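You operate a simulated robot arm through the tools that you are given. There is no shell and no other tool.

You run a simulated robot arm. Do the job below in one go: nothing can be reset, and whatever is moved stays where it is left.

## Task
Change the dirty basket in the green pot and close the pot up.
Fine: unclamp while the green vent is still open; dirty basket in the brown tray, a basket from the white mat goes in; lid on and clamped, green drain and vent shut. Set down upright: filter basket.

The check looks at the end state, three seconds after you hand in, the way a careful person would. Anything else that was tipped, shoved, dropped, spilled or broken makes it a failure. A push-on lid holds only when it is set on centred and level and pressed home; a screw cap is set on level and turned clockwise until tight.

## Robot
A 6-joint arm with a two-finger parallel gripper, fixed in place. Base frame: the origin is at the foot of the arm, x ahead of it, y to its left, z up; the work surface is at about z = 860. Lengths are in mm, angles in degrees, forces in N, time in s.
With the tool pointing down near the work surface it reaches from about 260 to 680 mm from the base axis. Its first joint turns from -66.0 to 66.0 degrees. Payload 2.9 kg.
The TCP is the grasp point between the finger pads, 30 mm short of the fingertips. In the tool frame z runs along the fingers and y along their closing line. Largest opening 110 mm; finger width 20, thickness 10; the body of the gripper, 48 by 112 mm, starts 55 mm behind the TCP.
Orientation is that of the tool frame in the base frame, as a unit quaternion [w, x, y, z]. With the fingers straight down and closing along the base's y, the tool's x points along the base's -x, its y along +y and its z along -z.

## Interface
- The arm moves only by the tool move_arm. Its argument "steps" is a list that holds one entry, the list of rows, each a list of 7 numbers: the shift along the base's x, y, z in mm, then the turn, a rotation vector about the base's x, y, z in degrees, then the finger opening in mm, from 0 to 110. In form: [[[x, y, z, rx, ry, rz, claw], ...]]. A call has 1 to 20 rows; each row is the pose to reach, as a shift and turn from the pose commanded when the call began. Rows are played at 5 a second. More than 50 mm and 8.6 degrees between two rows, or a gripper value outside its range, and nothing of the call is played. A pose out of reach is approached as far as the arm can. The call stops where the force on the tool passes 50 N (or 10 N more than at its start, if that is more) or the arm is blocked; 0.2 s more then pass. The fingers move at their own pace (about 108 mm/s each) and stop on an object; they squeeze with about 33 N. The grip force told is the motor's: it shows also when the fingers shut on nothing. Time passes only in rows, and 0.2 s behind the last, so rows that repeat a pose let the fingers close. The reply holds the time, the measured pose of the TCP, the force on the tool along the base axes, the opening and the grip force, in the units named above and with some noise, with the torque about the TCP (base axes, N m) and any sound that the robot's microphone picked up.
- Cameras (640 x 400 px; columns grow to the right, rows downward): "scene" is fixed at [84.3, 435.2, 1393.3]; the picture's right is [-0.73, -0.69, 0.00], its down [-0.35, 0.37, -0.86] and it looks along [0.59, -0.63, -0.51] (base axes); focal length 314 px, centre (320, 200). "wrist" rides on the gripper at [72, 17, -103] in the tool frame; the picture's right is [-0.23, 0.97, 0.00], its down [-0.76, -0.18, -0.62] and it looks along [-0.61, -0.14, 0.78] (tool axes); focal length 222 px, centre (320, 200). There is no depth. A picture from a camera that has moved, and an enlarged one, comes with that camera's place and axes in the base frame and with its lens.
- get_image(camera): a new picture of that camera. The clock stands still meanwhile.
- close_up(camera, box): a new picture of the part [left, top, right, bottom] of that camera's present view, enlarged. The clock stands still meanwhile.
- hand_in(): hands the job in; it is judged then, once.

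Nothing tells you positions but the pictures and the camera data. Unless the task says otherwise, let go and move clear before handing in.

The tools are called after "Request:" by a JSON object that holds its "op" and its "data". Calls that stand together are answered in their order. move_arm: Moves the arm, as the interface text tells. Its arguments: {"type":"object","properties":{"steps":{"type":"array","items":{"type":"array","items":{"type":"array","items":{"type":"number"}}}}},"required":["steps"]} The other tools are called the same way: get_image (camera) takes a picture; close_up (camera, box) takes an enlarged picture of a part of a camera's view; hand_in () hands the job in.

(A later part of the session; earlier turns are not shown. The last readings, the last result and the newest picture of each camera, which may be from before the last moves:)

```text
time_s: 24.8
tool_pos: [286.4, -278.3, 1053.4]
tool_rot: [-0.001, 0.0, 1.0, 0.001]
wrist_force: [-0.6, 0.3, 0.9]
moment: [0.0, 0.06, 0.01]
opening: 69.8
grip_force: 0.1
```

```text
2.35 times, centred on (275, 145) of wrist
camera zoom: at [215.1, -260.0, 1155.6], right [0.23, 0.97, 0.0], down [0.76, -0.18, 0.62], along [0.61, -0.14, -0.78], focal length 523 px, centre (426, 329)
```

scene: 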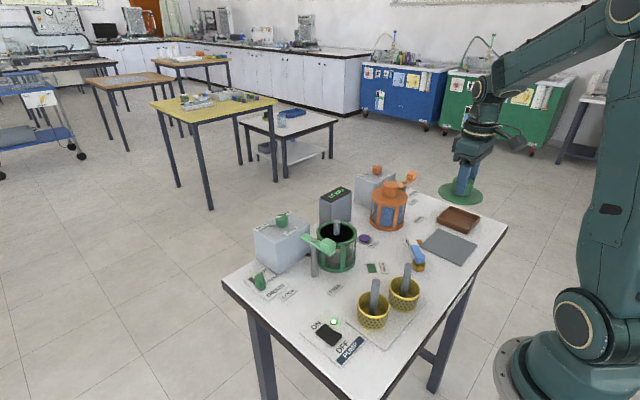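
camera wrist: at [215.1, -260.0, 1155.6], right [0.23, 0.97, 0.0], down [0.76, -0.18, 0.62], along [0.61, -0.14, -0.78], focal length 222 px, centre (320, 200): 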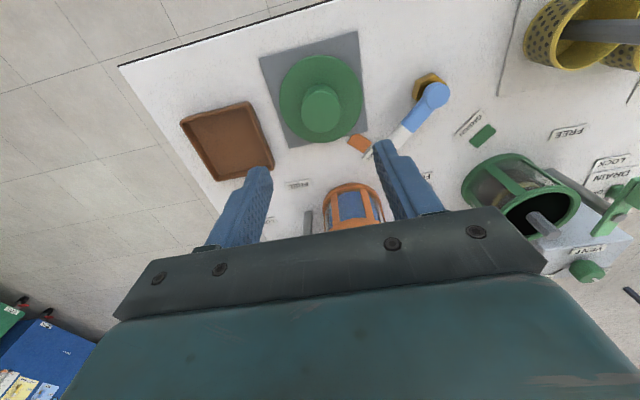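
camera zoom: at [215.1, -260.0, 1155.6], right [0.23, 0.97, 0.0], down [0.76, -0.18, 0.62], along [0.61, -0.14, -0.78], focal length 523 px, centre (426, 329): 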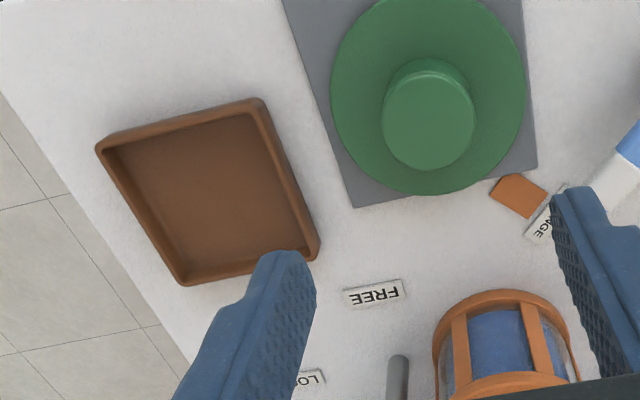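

The lid sits level on the grey mat. The brown tray is centred at about (312, -406). Next I go back above the open pot to find the dirty basket's post.

Request:
{"op": "move_arm", "data": {"steps": [[[0, 0, 30, 0, 0, 0, 60], [15, 20, 35, 0, 0, 0, 60], [30, 41, 35, 0, 0, 0, 60], [45, 62, 35, 0, 0, 0, 60], [60, 82, 35, 0, 0, 0, 60], [75, 102, 35, 0, 0, 0, 60], [90, 123, 35, 0, 0, 0, 60], [105, 143, 35, 0, 0, 0, 60], [120, 164, 35, 0, 0, 0, 60], [135, 185, 35, 0, 0, 0, 60], [150, 205, 35, 0, 0, 0, 60], [165, 226, 35, 0, 0, 0, 60], [181, 247, 35, 0, 0, 0, 60], [181, 247, 35, 0, 0, 0, 60]]]}}

Request:
{"op": "get_image", "data": {"camera": "wrist"}}

Request:
{"op": "close_up", "data": {"camera": "wrist", "box": [250, 90, 390, 210]}}

Request:
{"op": "close_up", "data": {"camera": "scene", "box": [290, 190, 390, 280]}}

```text
time_s: 27.8
tool_pos: [465.9, -30.9, 1088.8]
tool_rot: [0.001, 0.0, 1.0, 0.0]
wrist_force: [-0.3, 0.3, -0.4]
moment: [0.0, -0.01, -0.02]
opening: 59.7
grip_force: 0.1
```

```text
taken
camera wrist: at [394.7, -12.1, 1191.3], right [0.23, 0.97, 0.0], down [0.76, -0.18, 0.62], along [0.61, -0.14, -0.78], focal length 222 px, centre (320, 200)
```

wrist: 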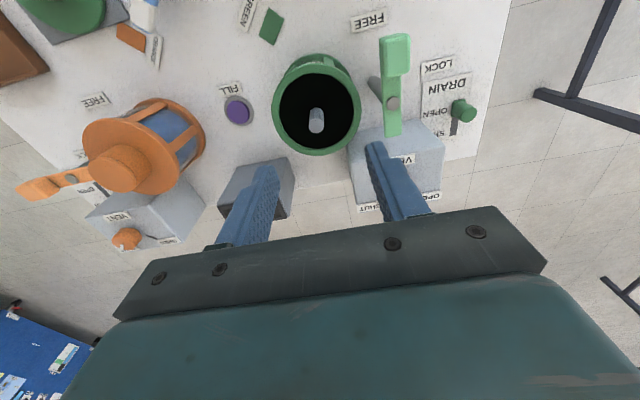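

```text
3.33 times, centred on (320, 150) of wrist
camera zoom: at [394.7, -12.1, 1191.3], right [0.23, 0.97, 0.0], down [0.76, -0.18, 0.62], along [0.61, -0.14, -0.78], focal length 740 px, centre (320, 367)
```

zoom: 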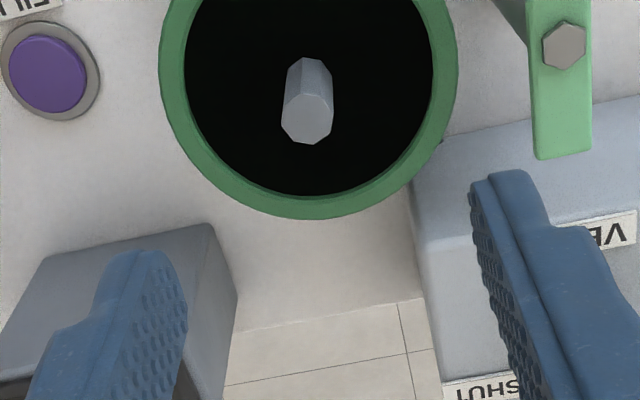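

```text
4.44 times, centred on (340, 235) of scene
camera zoom: at [84.3, 435.2, 1393.3], right [-0.73, -0.69, 0.0], down [-0.35, 0.37, -0.86], along [0.59, -0.63, -0.51], focal length 1394 px, centre (231, 44)
```

zoom: 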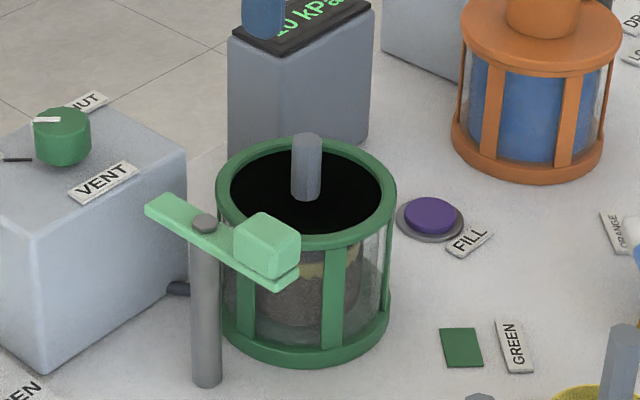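

Post top is at about (470.5, -34, 977), 15 mm wide; the pot rim is centred at (469.5, -33.5). I'll narrow the fingers and lower to just above the post for a check.

Request:
{"op": "move_arm", "data": {"steps": [[[2, -1, -20, 0, 0, 0, 45], [4, -3, -40, 0, 0, 0, 40], [4, -3, -60, 0, 0, 0, 40], [4, -3, -70, 0, 0, 0, 40], [4, -3, -70, 0, 0, 0, 40]]]}}

Request:
{"op": "close_up", "data": {"camera": "wrist", "box": [250, 90, 390, 210]}}

Request:
{"op": "close_up", "data": {"camera": "scene", "box": [290, 170, 390, 270]}}

```text
time_s: 29.0
tool_pos: [469.1, -33.7, 1018.4]
tool_rot: [0.0, 0.0, 1.0, 0.0]
wrist_force: [-0.4, -0.6, -0.8]
moment: [-0.01, 0.02, 0.01]
opening: 40.1
grip_force: 0.1
```

```text
3.33 times, centred on (320, 150) of wrist
camera zoom: at [397.5, -15.5, 1121.1], right [0.23, 0.97, 0.0], down [0.76, -0.18, 0.62], along [0.61, -0.14, -0.78], focal length 740 px, centre (320, 367)
```

zoom: 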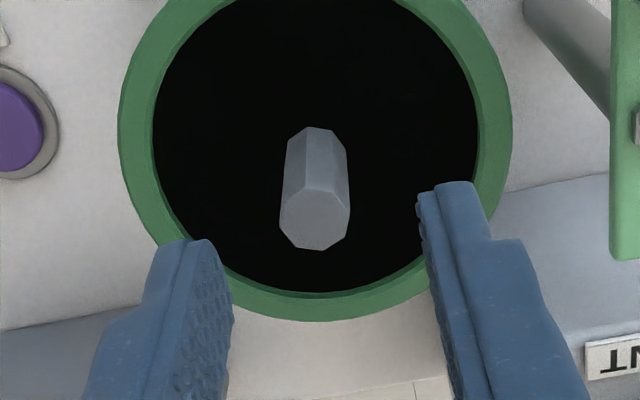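

```text
4.00 times, centred on (340, 220) of scene
camera zoom: at [84.3, 435.2, 1393.3], right [-0.73, -0.69, 0.0], down [-0.35, 0.37, -0.86], along [0.59, -0.63, -0.51], focal length 1255 px, centre (240, 120)
```

zoom: 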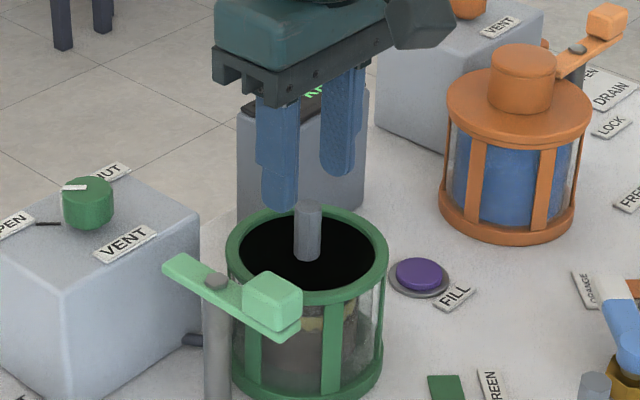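

The post is centred between the fingers at (471, -34). I'll lower 50 mm and grip it.

Request:
{"op": "move_arm", "data": {"steps": [[[1.5, 0, -15, 0, 0, 0, 40], [1.5, 0, -30, 0, 0, 0, 40], [1.5, 0, -42, 0, 0, 0, 40], [1.5, 0, -50, 0, 0, 0, 40], [1.5, 0, -50, 0, 0, 0, 25], [1.5, 0, -50, 0, 0, 0, 12], [1.5, 0, -50, 0, 0, 0, 8], [1.5, 0, -50, 0, 0, 0, 8]]]}}

Request:
{"op": "close_up", "data": {"camera": "wrist", "box": [250, 90, 390, 210]}}

Request:
{"op": "close_up", "data": {"camera": "scene", "box": [290, 170, 390, 270]}}

```text
time_s: 30.8
tool_pos: [470.6, -34.7, 968.4]
tool_rot: [0.0, 0.001, 1.0, 0.0]
wrist_force: [-0.6, -0.3, 0.4]
moment: [-0.02, -0.02, 0.03]
opening: 14.5
grip_force: 32.9
```

```text
3.33 times, centred on (320, 150) of wrist
camera zoom: at [399.0, -15.8, 1071.6], right [0.23, 0.97, 0.0], down [0.76, -0.18, 0.62], along [0.61, -0.14, -0.78], focal length 740 px, centre (320, 367)
```

zoom: 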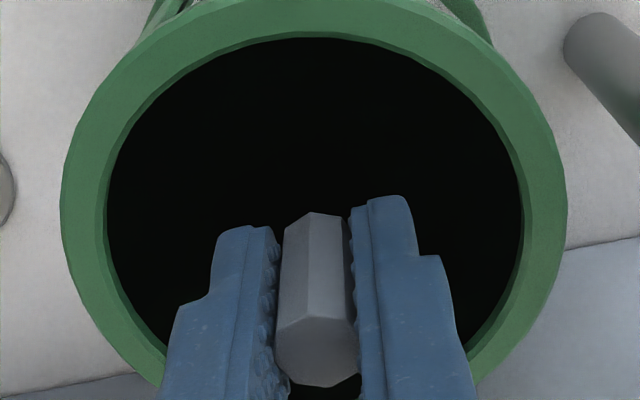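

```text
4.00 times, centred on (340, 220) of scene
camera zoom: at [84.3, 435.2, 1393.3], right [-0.73, -0.69, 0.0], down [-0.35, 0.37, -0.86], along [0.59, -0.63, -0.51], focal length 1255 px, centre (240, 120)
```

zoom: 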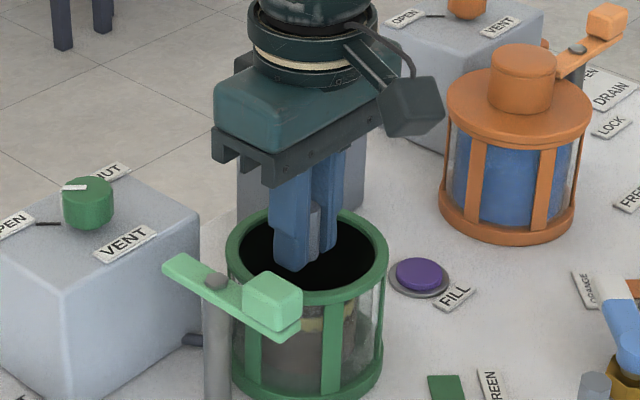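

Gripped at 14.5 mm. I'll lift the dirty basket straight out.

Request:
{"op": "move_arm", "data": {"steps": [[[0, 0, 6, 0, 0, 0, 8], [0, 0, 14, 0, 0, 0, 8], [0, 0, 24, 0, 0, 0, 8], [0, 0, 36, 0, 0, 0, 8], [0, 0, 48, 0, 0, 0, 8], [0, 0, 60, 0, 0, 0, 8], [0, 0, 75, 0, 0, 0, 8], [0, 0, 90, 0, 0, 0, 8], [0, 0, 105, 0, 0, 0, 8], [0, 0, 120, 0, 0, 0, 8], [0, 0, 130, 0, 0, 0, 8], [0, 0, 130, 0, 0, 0, 8]]]}}

Request:
{"op": "close_up", "data": {"camera": "scene", "box": [280, 130, 400, 270]}}

Request:
{"op": "get_image", "data": {"camera": "wrist"}}

```text
time_s: 33.4
tool_pos: [472.5, -34.4, 1099.7]
tool_rot: [0.001, 0.0, 1.0, 0.0]
wrist_force: [0.4, 0.3, -0.3]
moment: [0.01, -0.01, 0.02]
opening: 14.8
grip_force: 32.6
```

```text
2.86 times, centred on (340, 200) of scene
camera zoom: at [84.3, 435.2, 1393.3], right [-0.73, -0.69, 0.0], down [-0.35, 0.37, -0.86], along [0.59, -0.63, -0.51], focal length 896 px, centre (263, 200)
```

zoom: 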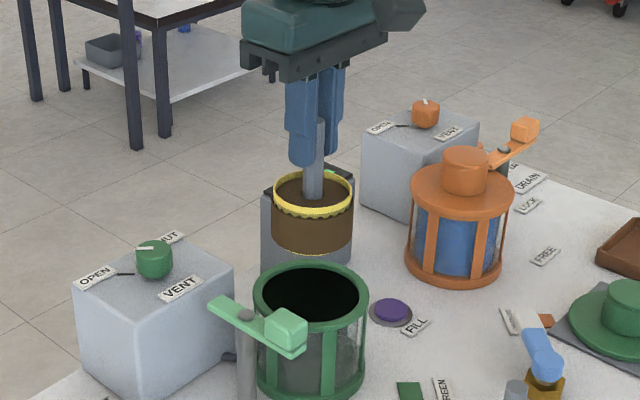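

```text
taken
camera wrist: at [400.4, -16.7, 1202.4], right [0.23, 0.97, 0.0], down [0.76, -0.18, 0.62], along [0.61, -0.14, -0.78], focal length 222 px, centre (320, 200)
```

wrist: 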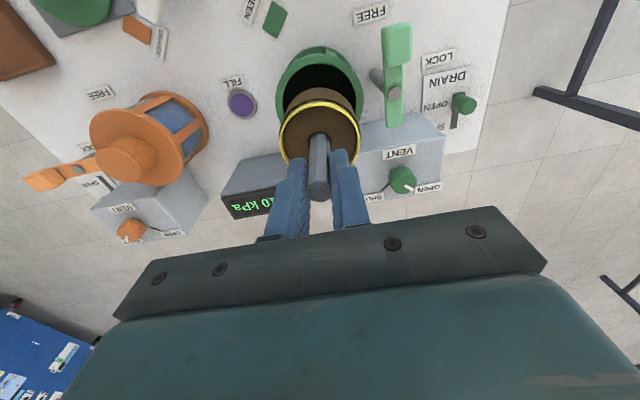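

The dirty basket (about 64 mm wide) is out and hangs straight. I'll carry it around the orange pot toward the brown tray.

Request:
{"op": "move_arm", "data": {"steps": [[[-8, -8, 5, 0, 0, 0, 8], [-22, -23, 10, 0, 0, 0, 8], [-38, -39, 10, 0, 0, 0, 8], [-54, -55, 10, 0, 0, 0, 8], [-70, -72, 10, 0, 0, 0, 8], [-86, -88, 10, 0, 0, 0, 8], [-102, -105, 10, 0, 0, 0, 8], [-118, -122, 10, 0, 0, 0, 8], [-132, -140, 10, 0, 0, 0, 8], [-142, -160, 10, 0, 0, 0, 8], [-145, -182, 10, 0, 0, 0, 8], [-148, -205, 10, 0, 0, 0, 8], [-150, -228, 10, 0, 0, 0, 8], [-152, -251, 10, 0, 0, 0, 8], [-154, -274, 10, 0, 0, 0, 8], [-156, -297, 10, 0, 0, 0, 8], [-158, -320, 10, 0, 0, 0, 8], [-159, -343, 10, 0, 0, 0, 8], [-160, -362, 10, 0, 0, 0, 8], [-160, -372, 10, 0, 0, 0, 8]]]}}

Request:
{"op": "get_image", "data": {"camera": "wrist"}}

Request:
{"op": "close_up", "data": {"camera": "scene", "box": [400, 110, 540, 250]}}

```text
time_s: 37.6
tool_pos: [311.2, -408.0, 1108.7]
tool_rot: [0.0, -0.001, 1.0, -0.001]
wrist_force: [-0.5, 0.7, -0.9]
moment: [0.03, 0.01, 0.01]
opening: 14.7
grip_force: 32.6
```

```text
taken
camera wrist: at [239.8, -389.8, 1212.6], right [0.23, 0.97, 0.0], down [0.76, -0.18, 0.62], along [0.61, -0.14, -0.78], focal length 222 px, centre (320, 200)
```

wrist: 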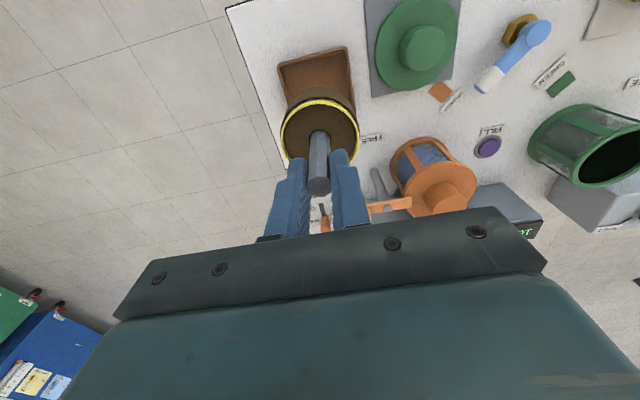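

```text
2.86 times, centred on (470, 180) of scene
camera zoom: at [84.3, 435.1, 1393.3], right [-0.73, -0.69, 0.0], down [-0.35, 0.37, -0.86], along [0.59, -0.63, -0.51], focal length 896 px, centre (-109, 257)
```

zoom: 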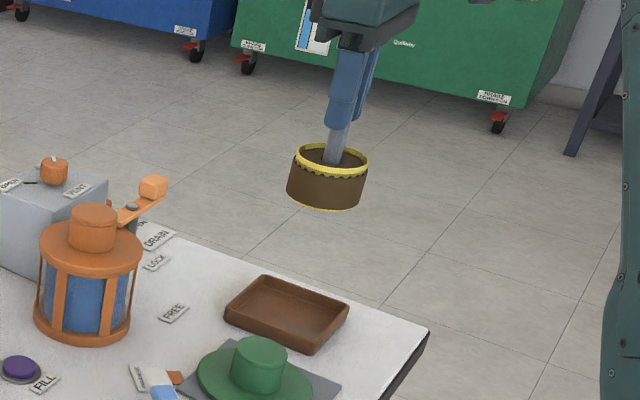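

The tray's near edge runs y ≈ -453 to -363, so the centre is about (313, -408), right under the basket. I'll lower part way and check.

Request:
{"op": "move_arm", "data": {"steps": [[[1, 0, -20, 0, 0, 0, 8], [1, 0, -40, 0, 0, 0, 8], [1, 0, -60, 0, 0, 0, 8], [1, 0, -80, 0, 0, 0, 8], [1, 0, -90, 0, 0, 0, 8], [1, 0, -90, 0, 0, 0, 8]]]}}

Request:
{"op": "close_up", "data": {"camera": "wrist", "box": [220, 40, 420, 200]}}

Request:
{"op": "close_up", "data": {"camera": "scene", "box": [420, 160, 520, 250]}}

```text
time_s: 39.0
tool_pos: [311.9, -407.8, 1017.6]
tool_rot: [0.0, 0.0, 1.0, 0.0]
wrist_force: [-0.3, -0.6, -0.8]
moment: [-0.06, 0.02, -0.02]
opening: 14.7
grip_force: 33.1
```

```text
2.50 times, centred on (320, 120) of wrist
camera zoom: at [240.0, -389.9, 1121.2], right [0.23, 0.97, 0.0], down [0.76, -0.18, 0.62], along [0.61, -0.14, -0.78], focal length 555 px, centre (320, 400)
```

zoom: 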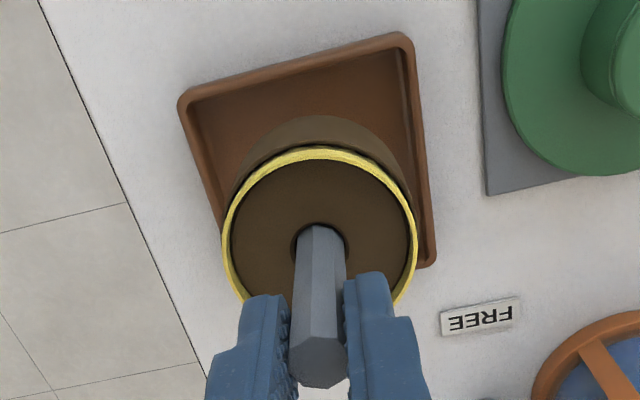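

```text
4.44 times, centred on (470, 205) of scene
camera zoom: at [84.3, 435.1, 1393.3], right [-0.73, -0.69, 0.0], down [-0.35, 0.37, -0.86], along [0.59, -0.63, -0.51], focal length 1394 px, centre (-347, 178)
```

zoom: 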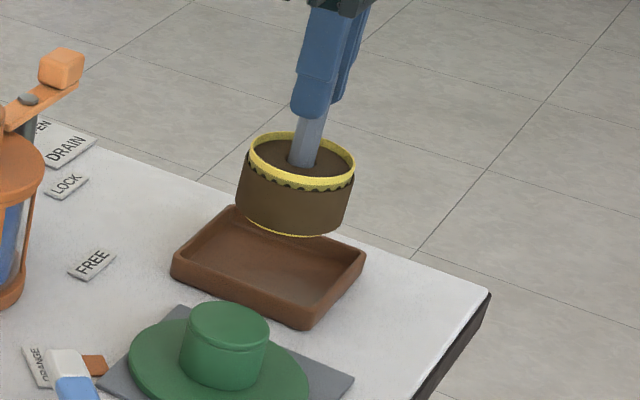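

Tray rim spans x 270–360, y -452 to -364, so the centre is (315.5, -408). I'll shift 4 mm forward and lower into it.

Request:
{"op": "move_arm", "data": {"steps": [[[4, 0, 0, 0, 0, 0, 8], [4, 0, -12, 0, 0, 0, 8], [4, 0, -24, 0, 0, 0, 8], [4, 0, -34, 0, 0, 0, 8], [4, 0, -40, 0, 0, 0, 8]]]}}

Request:
{"op": "close_up", "data": {"camera": "wrist", "box": [220, 40, 420, 200]}}

Request:
{"op": "close_up", "data": {"camera": "scene", "box": [420, 160, 520, 250]}}

```text
time_s: 40.2
tool_pos: [316.1, -407.6, 979.8]
tool_rot: [0.0, 0.0, 1.0, 0.0]
wrist_force: [0.9, 0.5, -1.1]
moment: [0.04, 0.0, 0.01]
opening: 14.5
grip_force: 32.9
```

```text
2.50 times, centred on (320, 120) of wrist
camera zoom: at [244.8, -389.0, 1082.5], right [0.23, 0.97, 0.0], down [0.76, -0.18, 0.62], along [0.61, -0.14, -0.78], focal length 555 px, centre (320, 400)
```

zoom: 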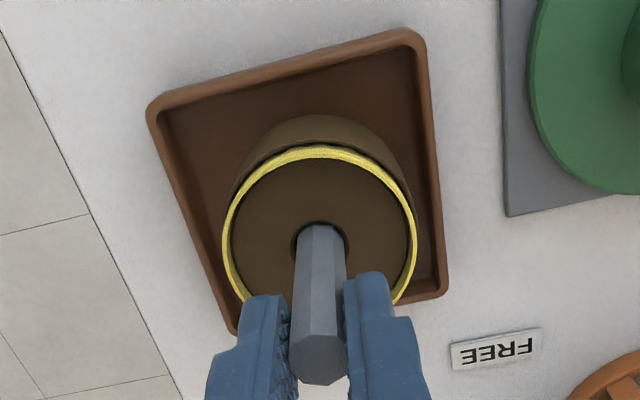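

```text
4.44 times, centred on (470, 205) of scene
camera zoom: at [84.3, 435.2, 1393.3], right [-0.73, -0.69, 0.0], down [-0.35, 0.37, -0.86], along [0.59, -0.63, -0.51], focal length 1394 px, centre (-347, 178)
```

zoom: 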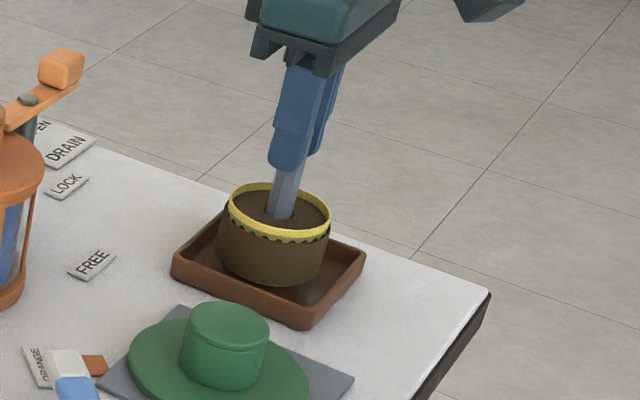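

Well centred in the tray. Easing down to contact.

Request:
{"op": "move_arm", "data": {"steps": [[[0, 0, -4, 0, 0, 0, 8], [0, 0, -7, 0, 0, 0, 8], [0, 0, -9, 0, 0, 0, 8]]]}}

```text
time_s: 41.0
tool_pos: [316.5, -407.2, 973.3]
tool_rot: [0.002, -0.001, 1.0, -0.002]
wrist_force: [-3.2, 9.1, 36.3]
moment: [1.04, 0.54, 0.0]
opening: 14.5
grip_force: 32.7
```

Contact at TCP z ≈ 973. I'll relieve the push, then release.

Request:
{"op": "move_arm", "data": {"steps": [[[0, 0, 2, 0, 0, 0, 8], [0, 0, 2.5, 0, 0, 0, 8]]]}}

Request:
{"op": "close_up", "data": {"camera": "scene", "box": [420, 160, 520, 250]}}

```text
time_s: 41.6
tool_pos: [316.2, -406.7, 973.6]
tool_rot: [0.001, -0.001, 1.0, 0.0]
wrist_force: [3.1, 4.3, 21.1]
moment: [1.14, -0.55, -0.06]
opening: 14.1
grip_force: 32.4
```

```text
4.44 times, centred on (470, 205) of scene
camera zoom: at [84.1, 435.5, 1393.2], right [-0.73, -0.69, 0.0], down [-0.35, 0.37, -0.86], along [0.59, -0.63, -0.51], focal length 1394 px, centre (-347, 178)
```

zoom: 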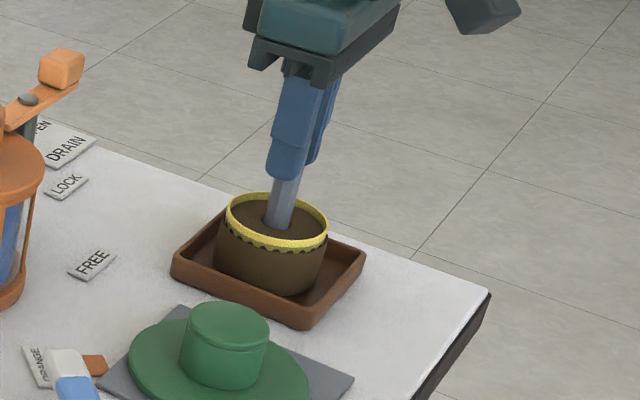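

There's still a 21 N push with a moment suggesting the +y edge touches first. I'll look closely before releasing.

Request:
{"op": "close_up", "data": {"camera": "scene", "box": [440, 190, 505, 240]}}

Request:
{"op": "close_up", "data": {"camera": "wrist", "box": [220, 40, 420, 200]}}

```text
8.00 times, centred on (472, 215) of scene
camera zoom: at [84.1, 435.5, 1393.2], right [-0.73, -0.69, 0.0], down [-0.35, 0.37, -0.86], along [0.59, -0.63, -0.51], focal length 2510 px, centre (-900, 80)
```

zoom: 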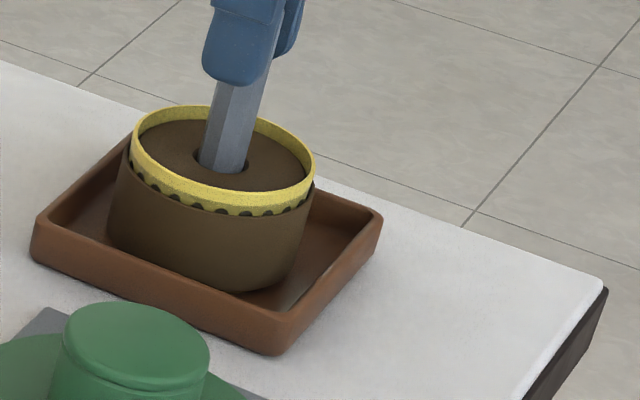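

```text
2.50 times, centred on (320, 120) of wrist
camera zoom: at [244.3, -388.4, 1075.6], right [0.23, 0.97, 0.0], down [0.76, -0.18, 0.63], along [0.61, -0.14, -0.78], focal length 555 px, centre (320, 400)
```

zoom: 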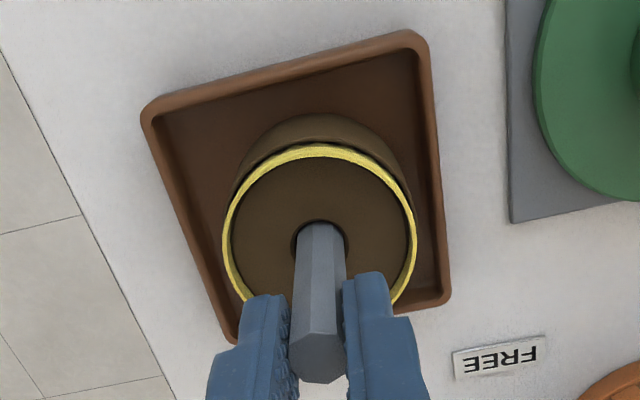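

The load is just arm springiness (about 6 N/mm) with the basket on the tray floor. I'll back off further until the force vanishes, then open.

Request:
{"op": "move_arm", "data": {"steps": [[[0, 0, 1.5, 0, 0, 0, 8], [0, 0, 3, 0, 0, 0, 8]]]}}

Request:
{"op": "close_up", "data": {"camera": "scene", "box": [440, 190, 505, 240]}}

```text
time_s: 42.2
tool_pos: [314.4, -405.3, 973.6]
tool_rot: [-0.002, 0.001, 1.0, 0.003]
wrist_force: [-0.2, 1.0, -0.6]
moment: [0.05, 0.03, -0.02]
opening: 14.3
grip_force: 33.2
```

```text
8.00 times, centred on (472, 215) of scene
camera zoom: at [84.3, 435.1, 1393.3], right [-0.73, -0.69, 0.0], down [-0.35, 0.37, -0.86], along [0.59, -0.63, -0.51], focal length 2510 px, centre (-900, 80)
```

zoom: 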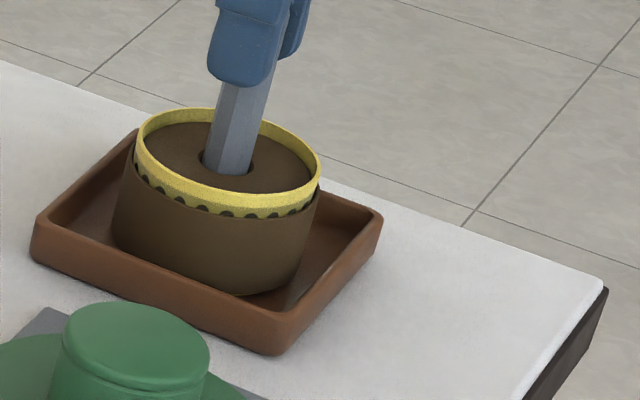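

No load now; I'll settle 1 mm and open the fingers, then rise.

Request:
{"op": "move_arm", "data": {"steps": [[[0, 0, -1.5, 0, 0, 0, 8], [0, 0, -1.5, 0, 0, 0, 16], [0, 0, -1.5, 0, 0, 0, 24], [0, 0, -1.5, 0, 0, 0, 34], [0, 0, -1.5, 0, 0, 0, 40], [0, 0, -1.5, 0, 0, 0, 40], [0, 0, 15, 0, 0, 0, 40], [0, 0, 35, 0, 0, 0, 40], [0, 0, 60, 0, 0, 0, 40], [0, 0, 90, 0, 0, 0, 40], [0, 0, 120, 0, 0, 0, 40]]]}}

Request:
{"op": "close_up", "data": {"camera": "scene", "box": [440, 190, 505, 240]}}

Request:
{"op": "close_up", "data": {"camera": "wrist", "box": [220, 40, 420, 200]}}

```text
time_s: 44.6
tool_pos: [316.3, -404.8, 1097.2]
tool_rot: [0.0, -0.001, 1.0, -0.001]
wrist_force: [0.6, 0.2, 1.0]
moment: [0.0, -0.02, -0.01]
opening: 40.1
grip_force: 0.1
```

```text
8.00 times, centred on (472, 215) of scene
camera zoom: at [84.3, 435.2, 1393.3], right [-0.73, -0.69, 0.0], down [-0.35, 0.37, -0.86], along [0.59, -0.63, -0.51], focal length 2510 px, centre (-900, 80)
```

zoom: 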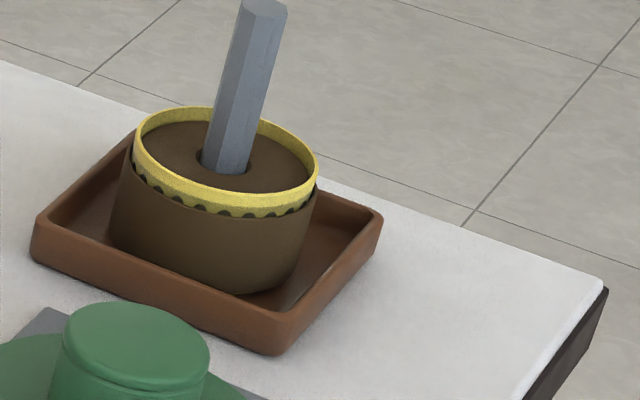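

```text
2.50 times, centred on (320, 120) of wrist
camera zoom: at [244.1, -387.7, 1200.2], right [0.23, 0.97, 0.0], down [0.76, -0.18, 0.62], along [0.61, -0.14, -0.78], focal length 555 px, centre (320, 400)
```

zoom: 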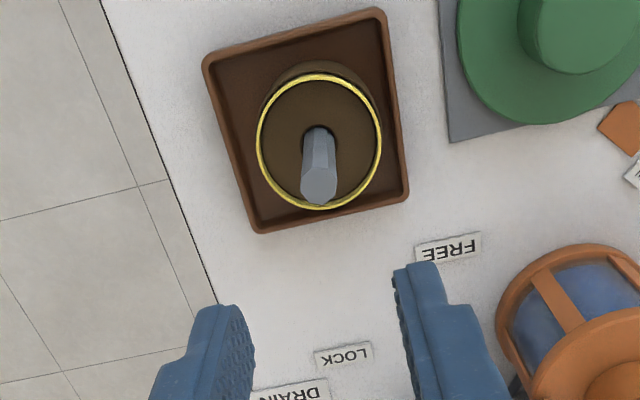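

The dirty basket stands upright in the tray. Now I'll go over the white mat to pick a clean basket.

Request:
{"op": "move_arm", "data": {"steps": [[[0, 30, 0, 0, 0, 0, 50], [0, 65, 0, 0, 0, 0, 50], [0, 100, 0, 0, 0, 0, 50], [0, 135, 0, 0, 0, 0, 50], [0, 170, 0, 0, 0, 0, 50], [0, 205, 0, 0, 0, 0, 50], [0, 240, 0, 0, 0, 0, 50], [0, 275, 0, 0, 0, 0, 50], [0, 310, 0, 0, 0, 0, 50], [0, 345, 0, 0, 0, 0, 50], [0, 380, 0, 0, 0, 0, 50], [-5, 410, 0, 0, 0, 0, 50], [-10, 435, 0, 0, 0, 0, 50], [-10, 435, 0, 0, 0, 0, 50]]]}}

Request:
{"op": "get_image", "data": {"camera": "wrist"}}

Request:
{"op": "close_up", "data": {"camera": "scene", "box": [340, 255, 440, 345]}}

```text
time_s: 47.6
tool_pos: [302.6, 27.2, 1093.7]
tool_rot: [0.0, -0.001, 1.0, 0.0]
wrist_force: [-0.2, 0.4, 0.1]
moment: [-0.03, 0.01, 0.04]
opening: 50.2
grip_force: 0.1
```

```text
taken
camera wrist: at [232.5, 45.0, 1196.6], right [0.23, 0.97, 0.0], down [0.76, -0.18, 0.62], along [0.61, -0.14, -0.78], focal length 222 px, centre (320, 200)
```

wrist: 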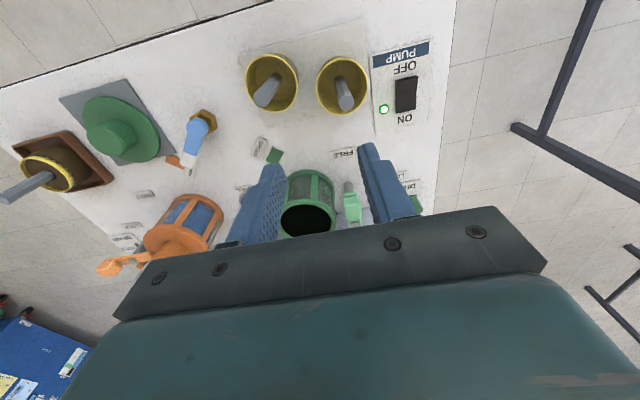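

```text
4.44 times, centred on (390, 300) of scene
camera zoom: at [84.3, 435.2, 1393.3], right [-0.73, -0.69, 0.0], down [-0.35, 0.37, -0.86], along [0.59, -0.63, -0.51], focal length 1394 px, centre (9, -244)
```

zoom: 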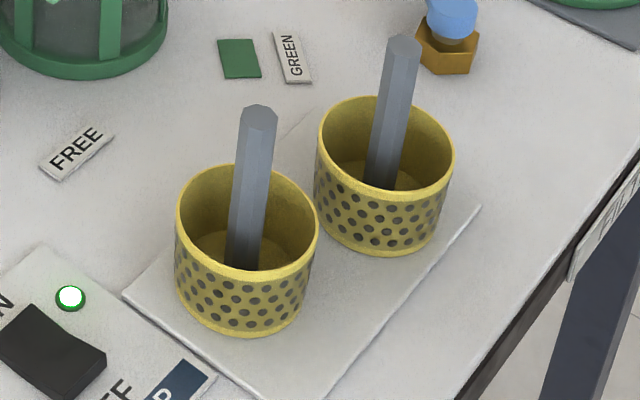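

Request:
{"op": "close_up", "data": {"camera": "wrist", "box": [220, 30, 400, 150]}}

```text
3.33 times, centred on (310, 90) of wrist
camera zoom: at [232.5, 45.0, 1196.6], right [0.23, 0.97, 0.0], down [0.76, -0.18, 0.62], along [0.61, -0.14, -0.78], focal length 740 px, centre (353, 567)
```

zoom: 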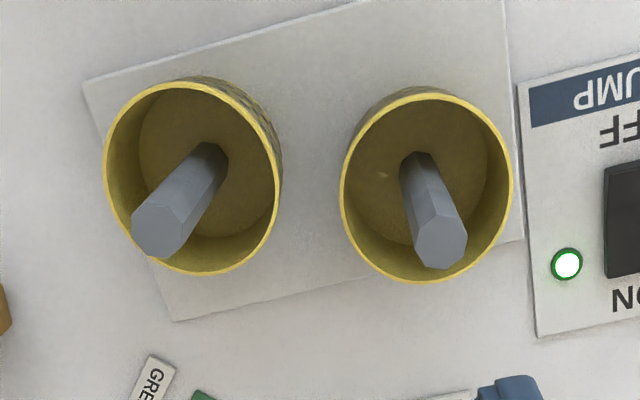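

The nearer clean basket's post is at about (296, 56) with its top near z 975. I'll move above it and check.

Request:
{"op": "move_arm", "data": {"steps": [[[-4, 14, -10, 0, 0, 0, 45], [-7, 28, -30, 0, 0, 0, 40], [-7, 28, -55, 0, 0, 0, 40], [-7, 28, -75, 0, 0, 0, 40], [-7, 28, -75, 0, 0, 0, 40]]]}}

Request:
{"op": "close_up", "data": {"camera": "wrist", "box": [240, 60, 400, 200]}}

Request:
{"op": "close_up", "data": {"camera": "scene", "box": [330, 205, 450, 345]}}

```text
time_s: 48.8
tool_pos: [297.3, 55.5, 1019.9]
tool_rot: [0.0, 0.0, 1.0, 0.0]
wrist_force: [-0.2, 0.4, 0.9]
moment: [0.0, -0.01, -0.01]
opening: 40.2
grip_force: 0.0
```

```text
2.86 times, centred on (320, 130) of wrist
camera zoom: at [225.4, 73.9, 1122.4], right [0.23, 0.97, 0.0], down [0.76, -0.18, 0.62], along [0.61, -0.14, -0.78], focal length 635 px, centre (320, 400)
```

zoom: 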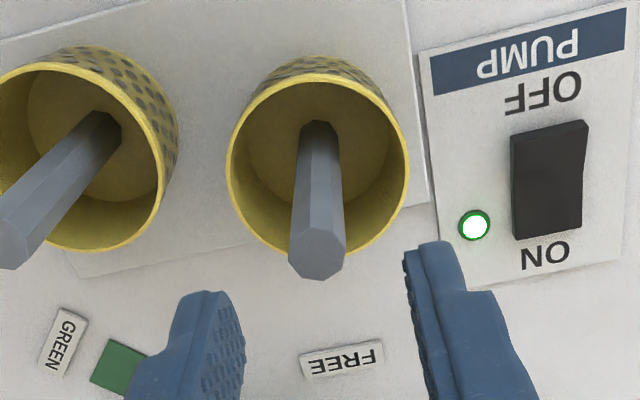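

```text
2.86 times, centred on (390, 275) of scene
camera zoom: at [84.3, 435.2, 1393.3], right [-0.73, -0.69, 0.0], down [-0.35, 0.37, -0.86], along [0.59, -0.63, -0.51], focal length 896 px, centre (120, -14)
```

zoom: 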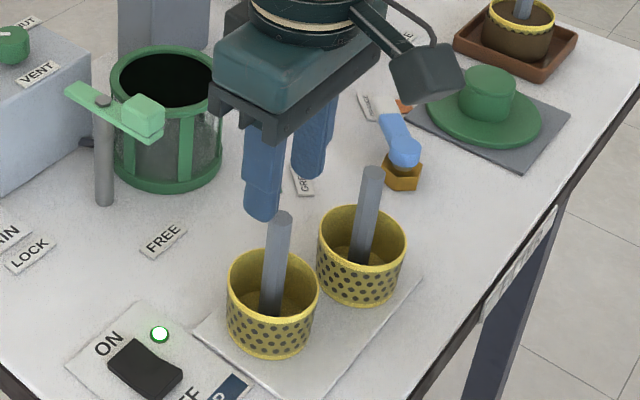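

Post is at (295, 56.5). Lowering with a 2 mm shift back, then gripping.

Request:
{"op": "move_arm", "data": {"steps": [[[-2, 0, -15, 0, 0, 0, 40], [-2, 0, -30, 0, 0, 0, 40], [-2, 0, -43, 0, 0, 0, 40], [-2, 0, -51, 0, 0, 0, 40], [-2, 0, -51, 0, 0, 0, 25], [-2, 0, -51, 0, 0, 0, 12], [-2, 0, -51, 0, 0, 0, 8], [-2, 0, -51, 0, 0, 0, 8]]]}}

Request:
{"op": "close_up", "data": {"camera": "wrist", "box": [240, 60, 400, 200]}}

Request:
{"op": "close_up", "data": {"camera": "scene", "box": [330, 205, 450, 345]}}

```text
time_s: 50.6
tool_pos: [297.9, 56.3, 969.6]
tool_rot: [0.0, 0.001, 1.0, -0.001]
wrist_force: [0.2, 0.4, -0.5]
moment: [0.12, 0.0, -0.01]
opening: 14.8
grip_force: 32.8
```

```text
2.86 times, centred on (320, 130) of wrist
camera zoom: at [225.5, 74.3, 1072.4], right [0.23, 0.97, 0.0], down [0.76, -0.18, 0.62], along [0.61, -0.14, -0.78], focal length 635 px, centre (320, 400)
```

zoom: 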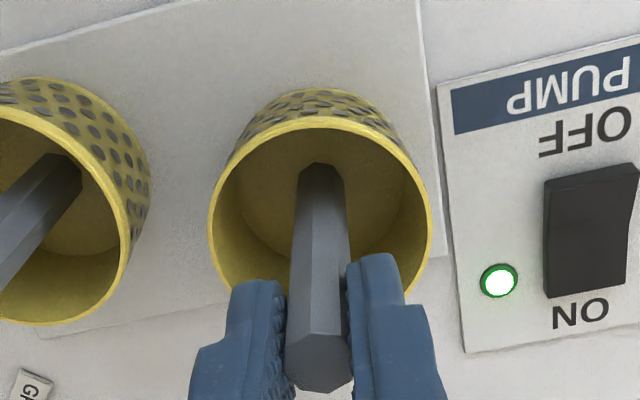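

```text
2.86 times, centred on (390, 275) of scene
camera zoom: at [84.3, 435.2, 1393.3], right [-0.73, -0.69, 0.0], down [-0.35, 0.37, -0.86], along [0.59, -0.63, -0.51], focal length 896 px, centre (120, -14)
```

zoom: 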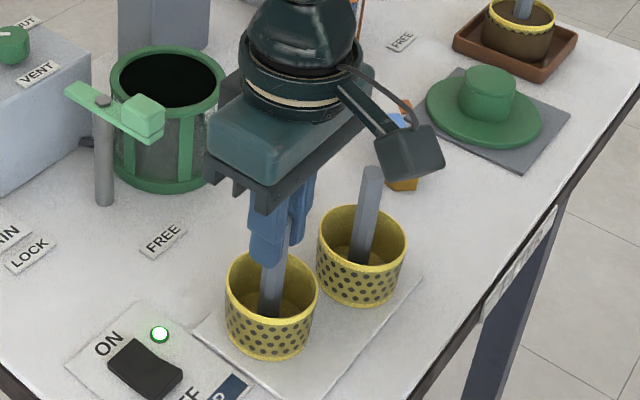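

Held at 14.8 mm, but the post may sit off-centre along the pads. I'll look closer before lifting.

Request:
{"op": "close_up", "data": {"camera": "wrist", "box": [280, 140, 370, 205]}}

Request:
{"op": "close_up", "data": {"camera": "scene", "box": [360, 265, 420, 310]}}

```text
6.15 times, centred on (325, 172) of wrist
camera zoom: at [225.5, 74.3, 1072.4], right [0.23, 0.97, 0.0], down [0.76, -0.18, 0.62], along [0.61, -0.14, -0.78], focal length 1367 px, centre (289, 369)
```

zoom: 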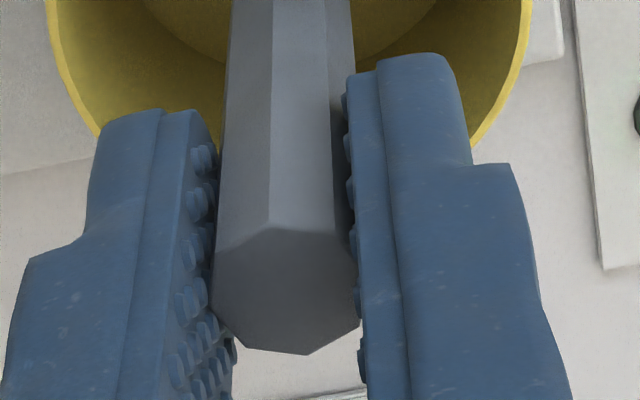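

```text
8.89 times, centred on (390, 288) of scene
camera zoom: at [84.3, 435.2, 1393.3], right [-0.73, -0.69, 0.0], down [-0.35, 0.37, -0.86], along [0.59, -0.63, -0.51], focal length 2789 px, centre (-302, -578)
```

zoom: 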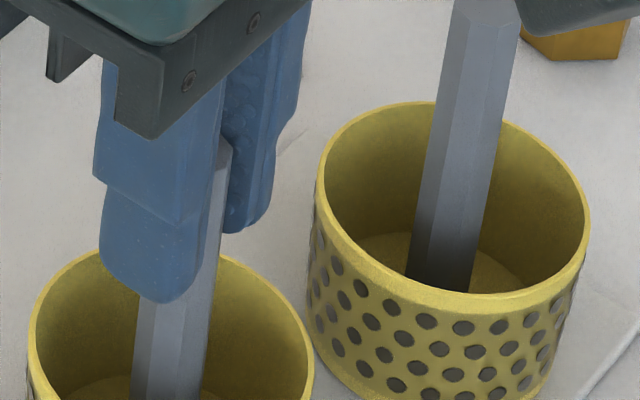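

Several views put the post top near z 967 at x ≈ 298, so the grip is fine. I'll lift the clean basket straight up.

Request:
{"op": "move_arm", "data": {"steps": [[[0, 0, 6, 0, 0, 0, 8], [0, 0, 16, 0, 0, 0, 8], [0, 0, 30, 0, 0, 0, 8], [0, 0, 48, 0, 0, 0, 8], [0, 0, 68, 0, 0, 0, 8], [0, 0, 90, 0, 0, 0, 8], [0, 0, 112, 0, 0, 0, 8], [0, 0, 132, 0, 0, 0, 8], [0, 0, 145, 0, 0, 0, 8], [0, 0, 145, 0, 0, 0, 8]]]}}

Request:
{"op": "get_image", "data": {"camera": "wrist"}}

Request:
{"op": "close_up", "data": {"camera": "scene", "box": [310, 170, 450, 345]}}

```text
time_s: 52.8
tool_pos: [295.5, 53.8, 1116.7]
tool_rot: [0.0, 0.0, 1.0, 0.0]
wrist_force: [-0.2, -0.9, -1.1]
moment: [-0.04, 0.01, -0.02]
opening: 14.4
grip_force: 33.1
```

```text
taken
camera wrist: at [223.6, 72.7, 1218.0], right [0.23, 0.97, 0.0], down [0.76, -0.18, 0.62], along [0.61, -0.14, -0.78], focal length 222 px, centre (320, 200)
```

wrist: 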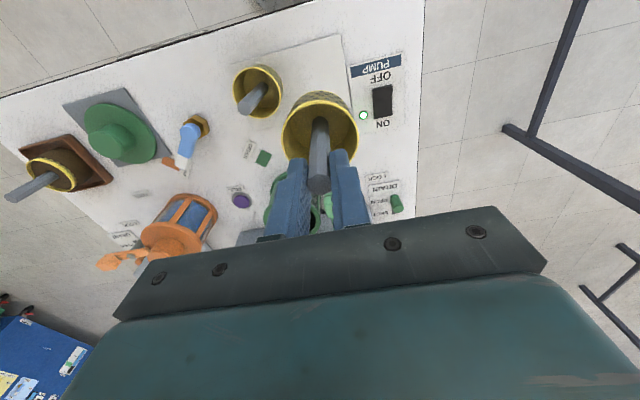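

```text
2.29 times, centred on (380, 258) of scene
camera zoom: at [84.3, 435.2, 1393.3], right [-0.73, -0.69, 0.0], down [-0.35, 0.37, -0.86], along [0.59, -0.63, -0.51], focal length 717 px, centre (183, 69)
```

zoom: 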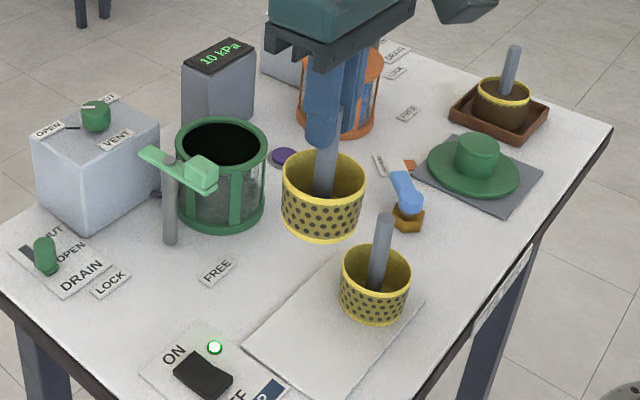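

The clean basket hangs straight. I'll carry it over the pot, keeping clear of the clamp handle.

Request:
{"op": "move_arm", "data": {"steps": [[[9, -15, 0, 0, 0, 0, 8], [18, -30, 0, 0, 0, 0, 8], [27, -45, 0, 0, 0, 0, 8], [36, -60, 0, 0, 0, 0, 8], [46, -75, 0, 0, 0, 0, 8], [62, -79, 0, 0, 0, 0, 8], [80, -81, 0, 0, 0, 0, 8], [98, -83, 0, 0, 0, 0, 8], [116, -85, 0, 0, 0, 0, 8], [134, -87, 0, 0, 0, 0, 8], [152, -88, 0, 0, 0, 0, 8], [168, -88.5, 0, 0, 0, 0, 8], [174, -88.5, 0, 0, 0, 0, 8], [174, -88.5, 0, 0, 0, 0, 8]]]}}

Request:
{"op": "get_image", "data": {"camera": "wrist"}}

Request:
{"op": "close_up", "data": {"camera": "wrist", "box": [240, 40, 400, 200]}}

Request:
{"op": "close_up", "data": {"camera": "scene", "box": [280, 130, 400, 280]}}

```text
time_s: 55.8
tool_pos: [470.7, -33.6, 1113.8]
tool_rot: [0.0, 0.001, 1.0, 0.0]
wrist_force: [0.0, 0.0, 0.2]
moment: [-0.01, -0.01, 0.04]
opening: 14.6
grip_force: 33.4
```

```text
taken
camera wrist: at [399.4, -15.1, 1217.8], right [0.23, 0.97, 0.0], down [0.76, -0.18, 0.62], along [0.61, -0.14, -0.78], focal length 222 px, centre (320, 200)
```

wrist: 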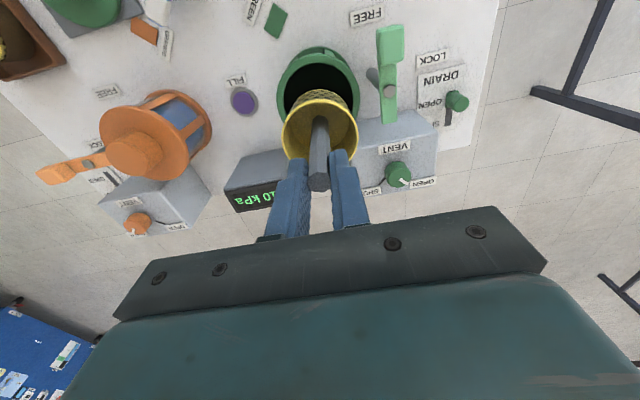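

```text
2.50 times, centred on (320, 120) of wrist
camera zoom: at [399.4, -15.1, 1217.8], right [0.23, 0.97, 0.0], down [0.76, -0.18, 0.62], along [0.61, -0.14, -0.78], focal length 555 px, centre (320, 400)
```

zoom: 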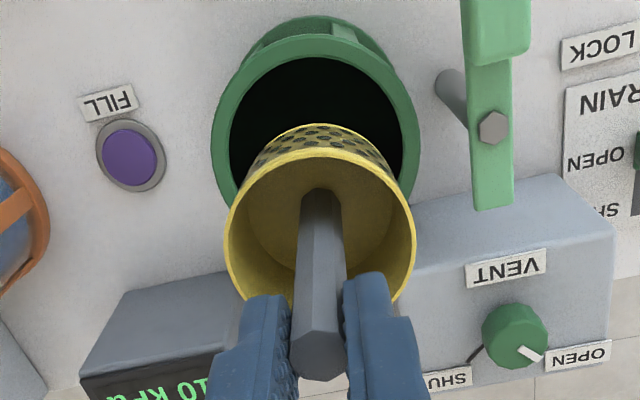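

```text
2.67 times, centred on (340, 205) of scene
camera zoom: at [84.3, 435.2, 1393.3], right [-0.73, -0.69, 0.0], down [-0.35, 0.37, -0.86], along [0.59, -0.63, -0.51], focal length 837 px, centre (267, 187)
```

zoom: 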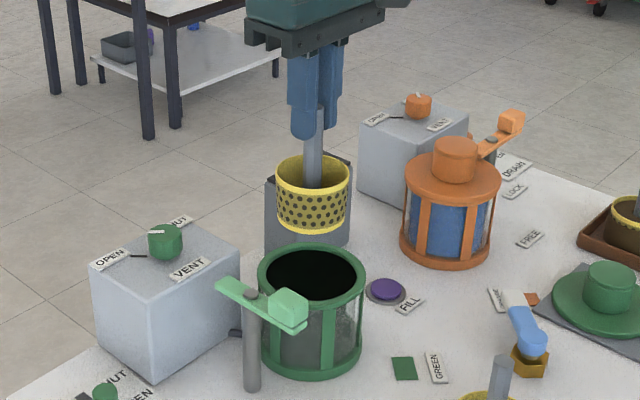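

The clean basket is above the pot. I'll shift 1.5 mm in -y, lower to just over the rim and compare alignment.

Request:
{"op": "move_arm", "data": {"steps": [[[0, -1.5, -15, 0, 0, 0, 8], [0, -1.5, -30, 0, 0, 0, 8], [0, -1.5, -45, 0, 0, 0, 8], [0, -1.5, -45, 0, 0, 0, 8]]]}}

Request:
{"op": "close_up", "data": {"camera": "wrist", "box": [240, 40, 400, 200]}}

Request:
{"op": "close_up", "data": {"camera": "scene", "box": [300, 180, 380, 260]}}

```text
time_s: 56.8
tool_pos: [471.9, -32.8, 1069.2]
tool_rot: [0.0, 0.0, 1.0, 0.0]
wrist_force: [-0.9, -0.3, -1.1]
moment: [-0.01, 0.0, -0.02]
opening: 14.4
grip_force: 32.5
```

```text
2.50 times, centred on (320, 120) of wrist
camera zoom: at [399.9, -15.6, 1173.0], right [0.23, 0.97, 0.0], down [0.76, -0.18, 0.62], along [0.61, -0.14, -0.78], focal length 555 px, centre (320, 400)
```

zoom: 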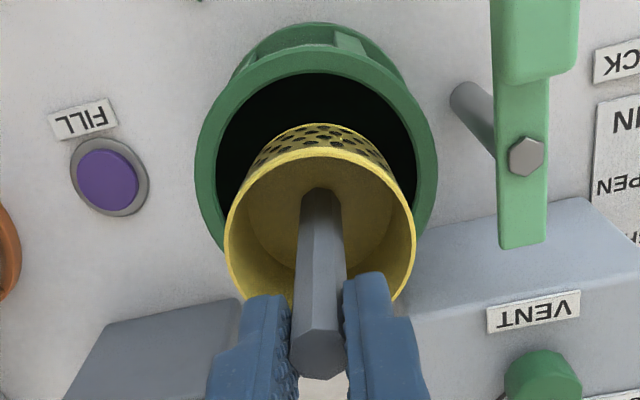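

```text
5.00 times, centred on (340, 220) of scene
camera zoom: at [84.3, 435.2, 1393.3], right [-0.73, -0.69, 0.0], down [-0.35, 0.37, -0.86], along [0.59, -0.63, -0.51], focal length 1569 px, centre (220, 100)
```

zoom: 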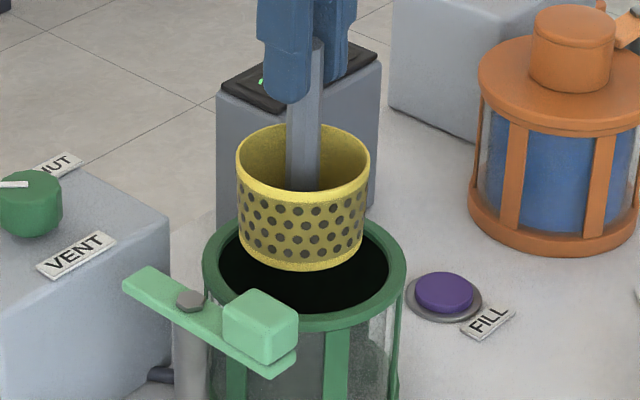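

Basket (61 mm) and pot opening (80 mm) line up within about 2 mm. I'll lower it into the pot, slowly at the end.

Request:
{"op": "move_arm", "data": {"steps": [[[-0.5, -1.5, -10, 0, 0, 0, 8], [-0.5, -1.5, -20, 0, 0, 0, 8], [-0.5, -1.5, -30, 0, 0, 0, 8], [-0.5, -1.5, -40, 0, 0, 0, 8], [-0.5, -1.5, -50, 0, 0, 0, 8], [-0.5, -1.5, -60, 0, 0, 0, 8], [-0.5, -1.5, -70, 0, 0, 0, 8], [-0.5, -1.5, -80, 0, 0, 0, 8]]]}}

Request:
{"op": "close_up", "data": {"camera": "scene", "box": [300, 200, 380, 280]}}

Request:
{"op": "close_up", "data": {"camera": "wrist", "box": [240, 60, 400, 210]}}

```text
time_s: 58.6
tool_pos: [468.0, -35.8, 990.7]
tool_rot: [-0.001, 0.0, 1.0, 0.001]
wrist_force: [-0.1, -0.1, -1.2]
moment: [-0.03, -0.01, 0.01]
opening: 14.6
grip_force: 32.5
```

```text
5.00 times, centred on (340, 240) of scene
camera zoom: at [84.3, 435.2, 1393.3], right [-0.73, -0.69, 0.0], down [-0.35, 0.37, -0.86], along [0.59, -0.63, -0.51], focal length 1569 px, centre (220, 0)
```

zoom: 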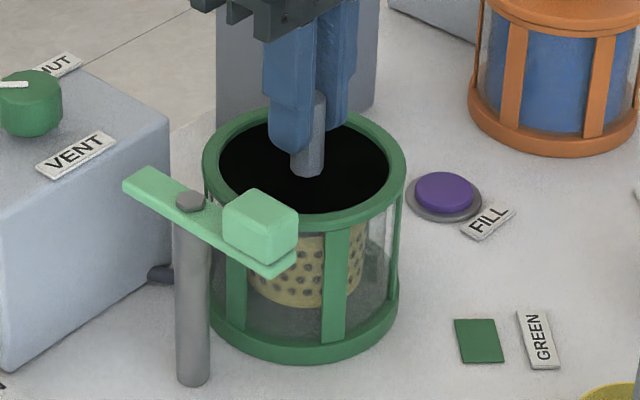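

```text
2.67 times, centred on (320, 135) of wrist
camera zoom: at [396.9, -17.5, 1092.9], right [0.23, 0.97, 0.0], down [0.76, -0.18, 0.62], along [0.61, -0.14, -0.78], focal length 592 px, centre (320, 373)
```

zoom: 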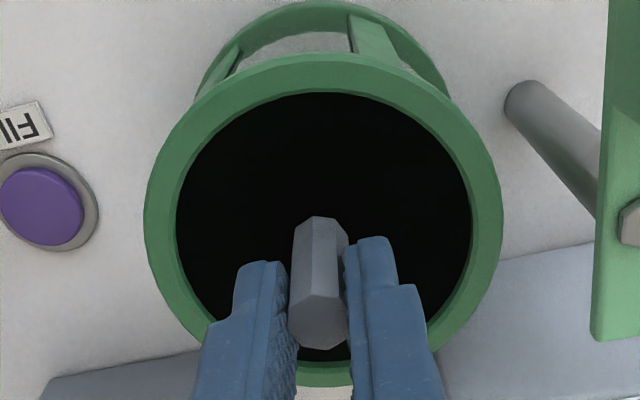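

The basket is inside, about 20 mm from the floor. Lowering further with a small +x correction.

Request:
{"op": "move_arm", "data": {"steps": [[[1.5, 0.5, -4, 0, 0, 0, 8], [1.5, 0.5, -8, 0, 0, 0, 8], [1.5, 0.5, -11, 0, 0, 0, 8], [1.5, 0.5, -13, 0, 0, 0, 8]]]}}

Request:
{"op": "close_up", "data": {"camera": "scene", "box": [300, 200, 380, 280]}}

```text
time_s: 59.6
tool_pos: [472.3, -34.5, 980.8]
tool_rot: [0.005, -0.001, 1.0, 0.0]
wrist_force: [-6.1, -1.0, 42.1]
moment: [-0.73, 0.04, 0.18]
opening: 14.1
grip_force: 33.1
```

```text
5.00 times, centred on (340, 240) of scene
camera zoom: at [83.4, 435.2, 1393.3], right [-0.73, -0.69, 0.0], down [-0.35, 0.37, -0.86], along [0.59, -0.63, -0.51], focal length 1569 px, centre (220, 0)
```

zoom: 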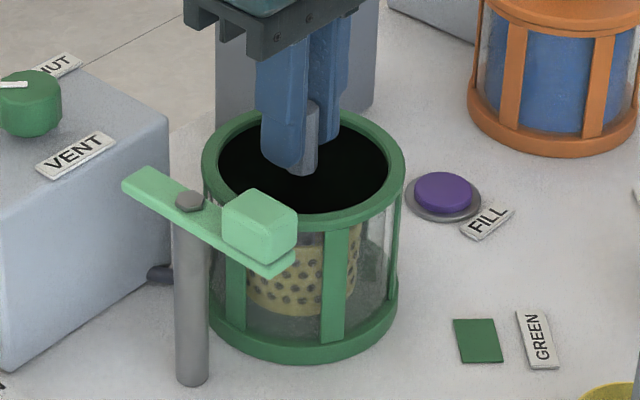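

The basket bottom is at the same level as the dirty one was, resting on the pot floor. I'll relieve the 42 N push.

Request:
{"op": "move_arm", "data": {"steps": [[[0, 0, 2.5, 0, 0, 0, 8], [0, 0, 5, 0, 0, 0, 8]]]}}

```text
time_s: 60.2
tool_pos: [470.8, -35.5, 981.7]
tool_rot: [0.0, -0.001, 1.0, 0.0]
wrist_force: [4.2, 1.5, 15.6]
moment: [0.76, -0.65, -0.03]
opening: 13.8
grip_force: 33.1
```

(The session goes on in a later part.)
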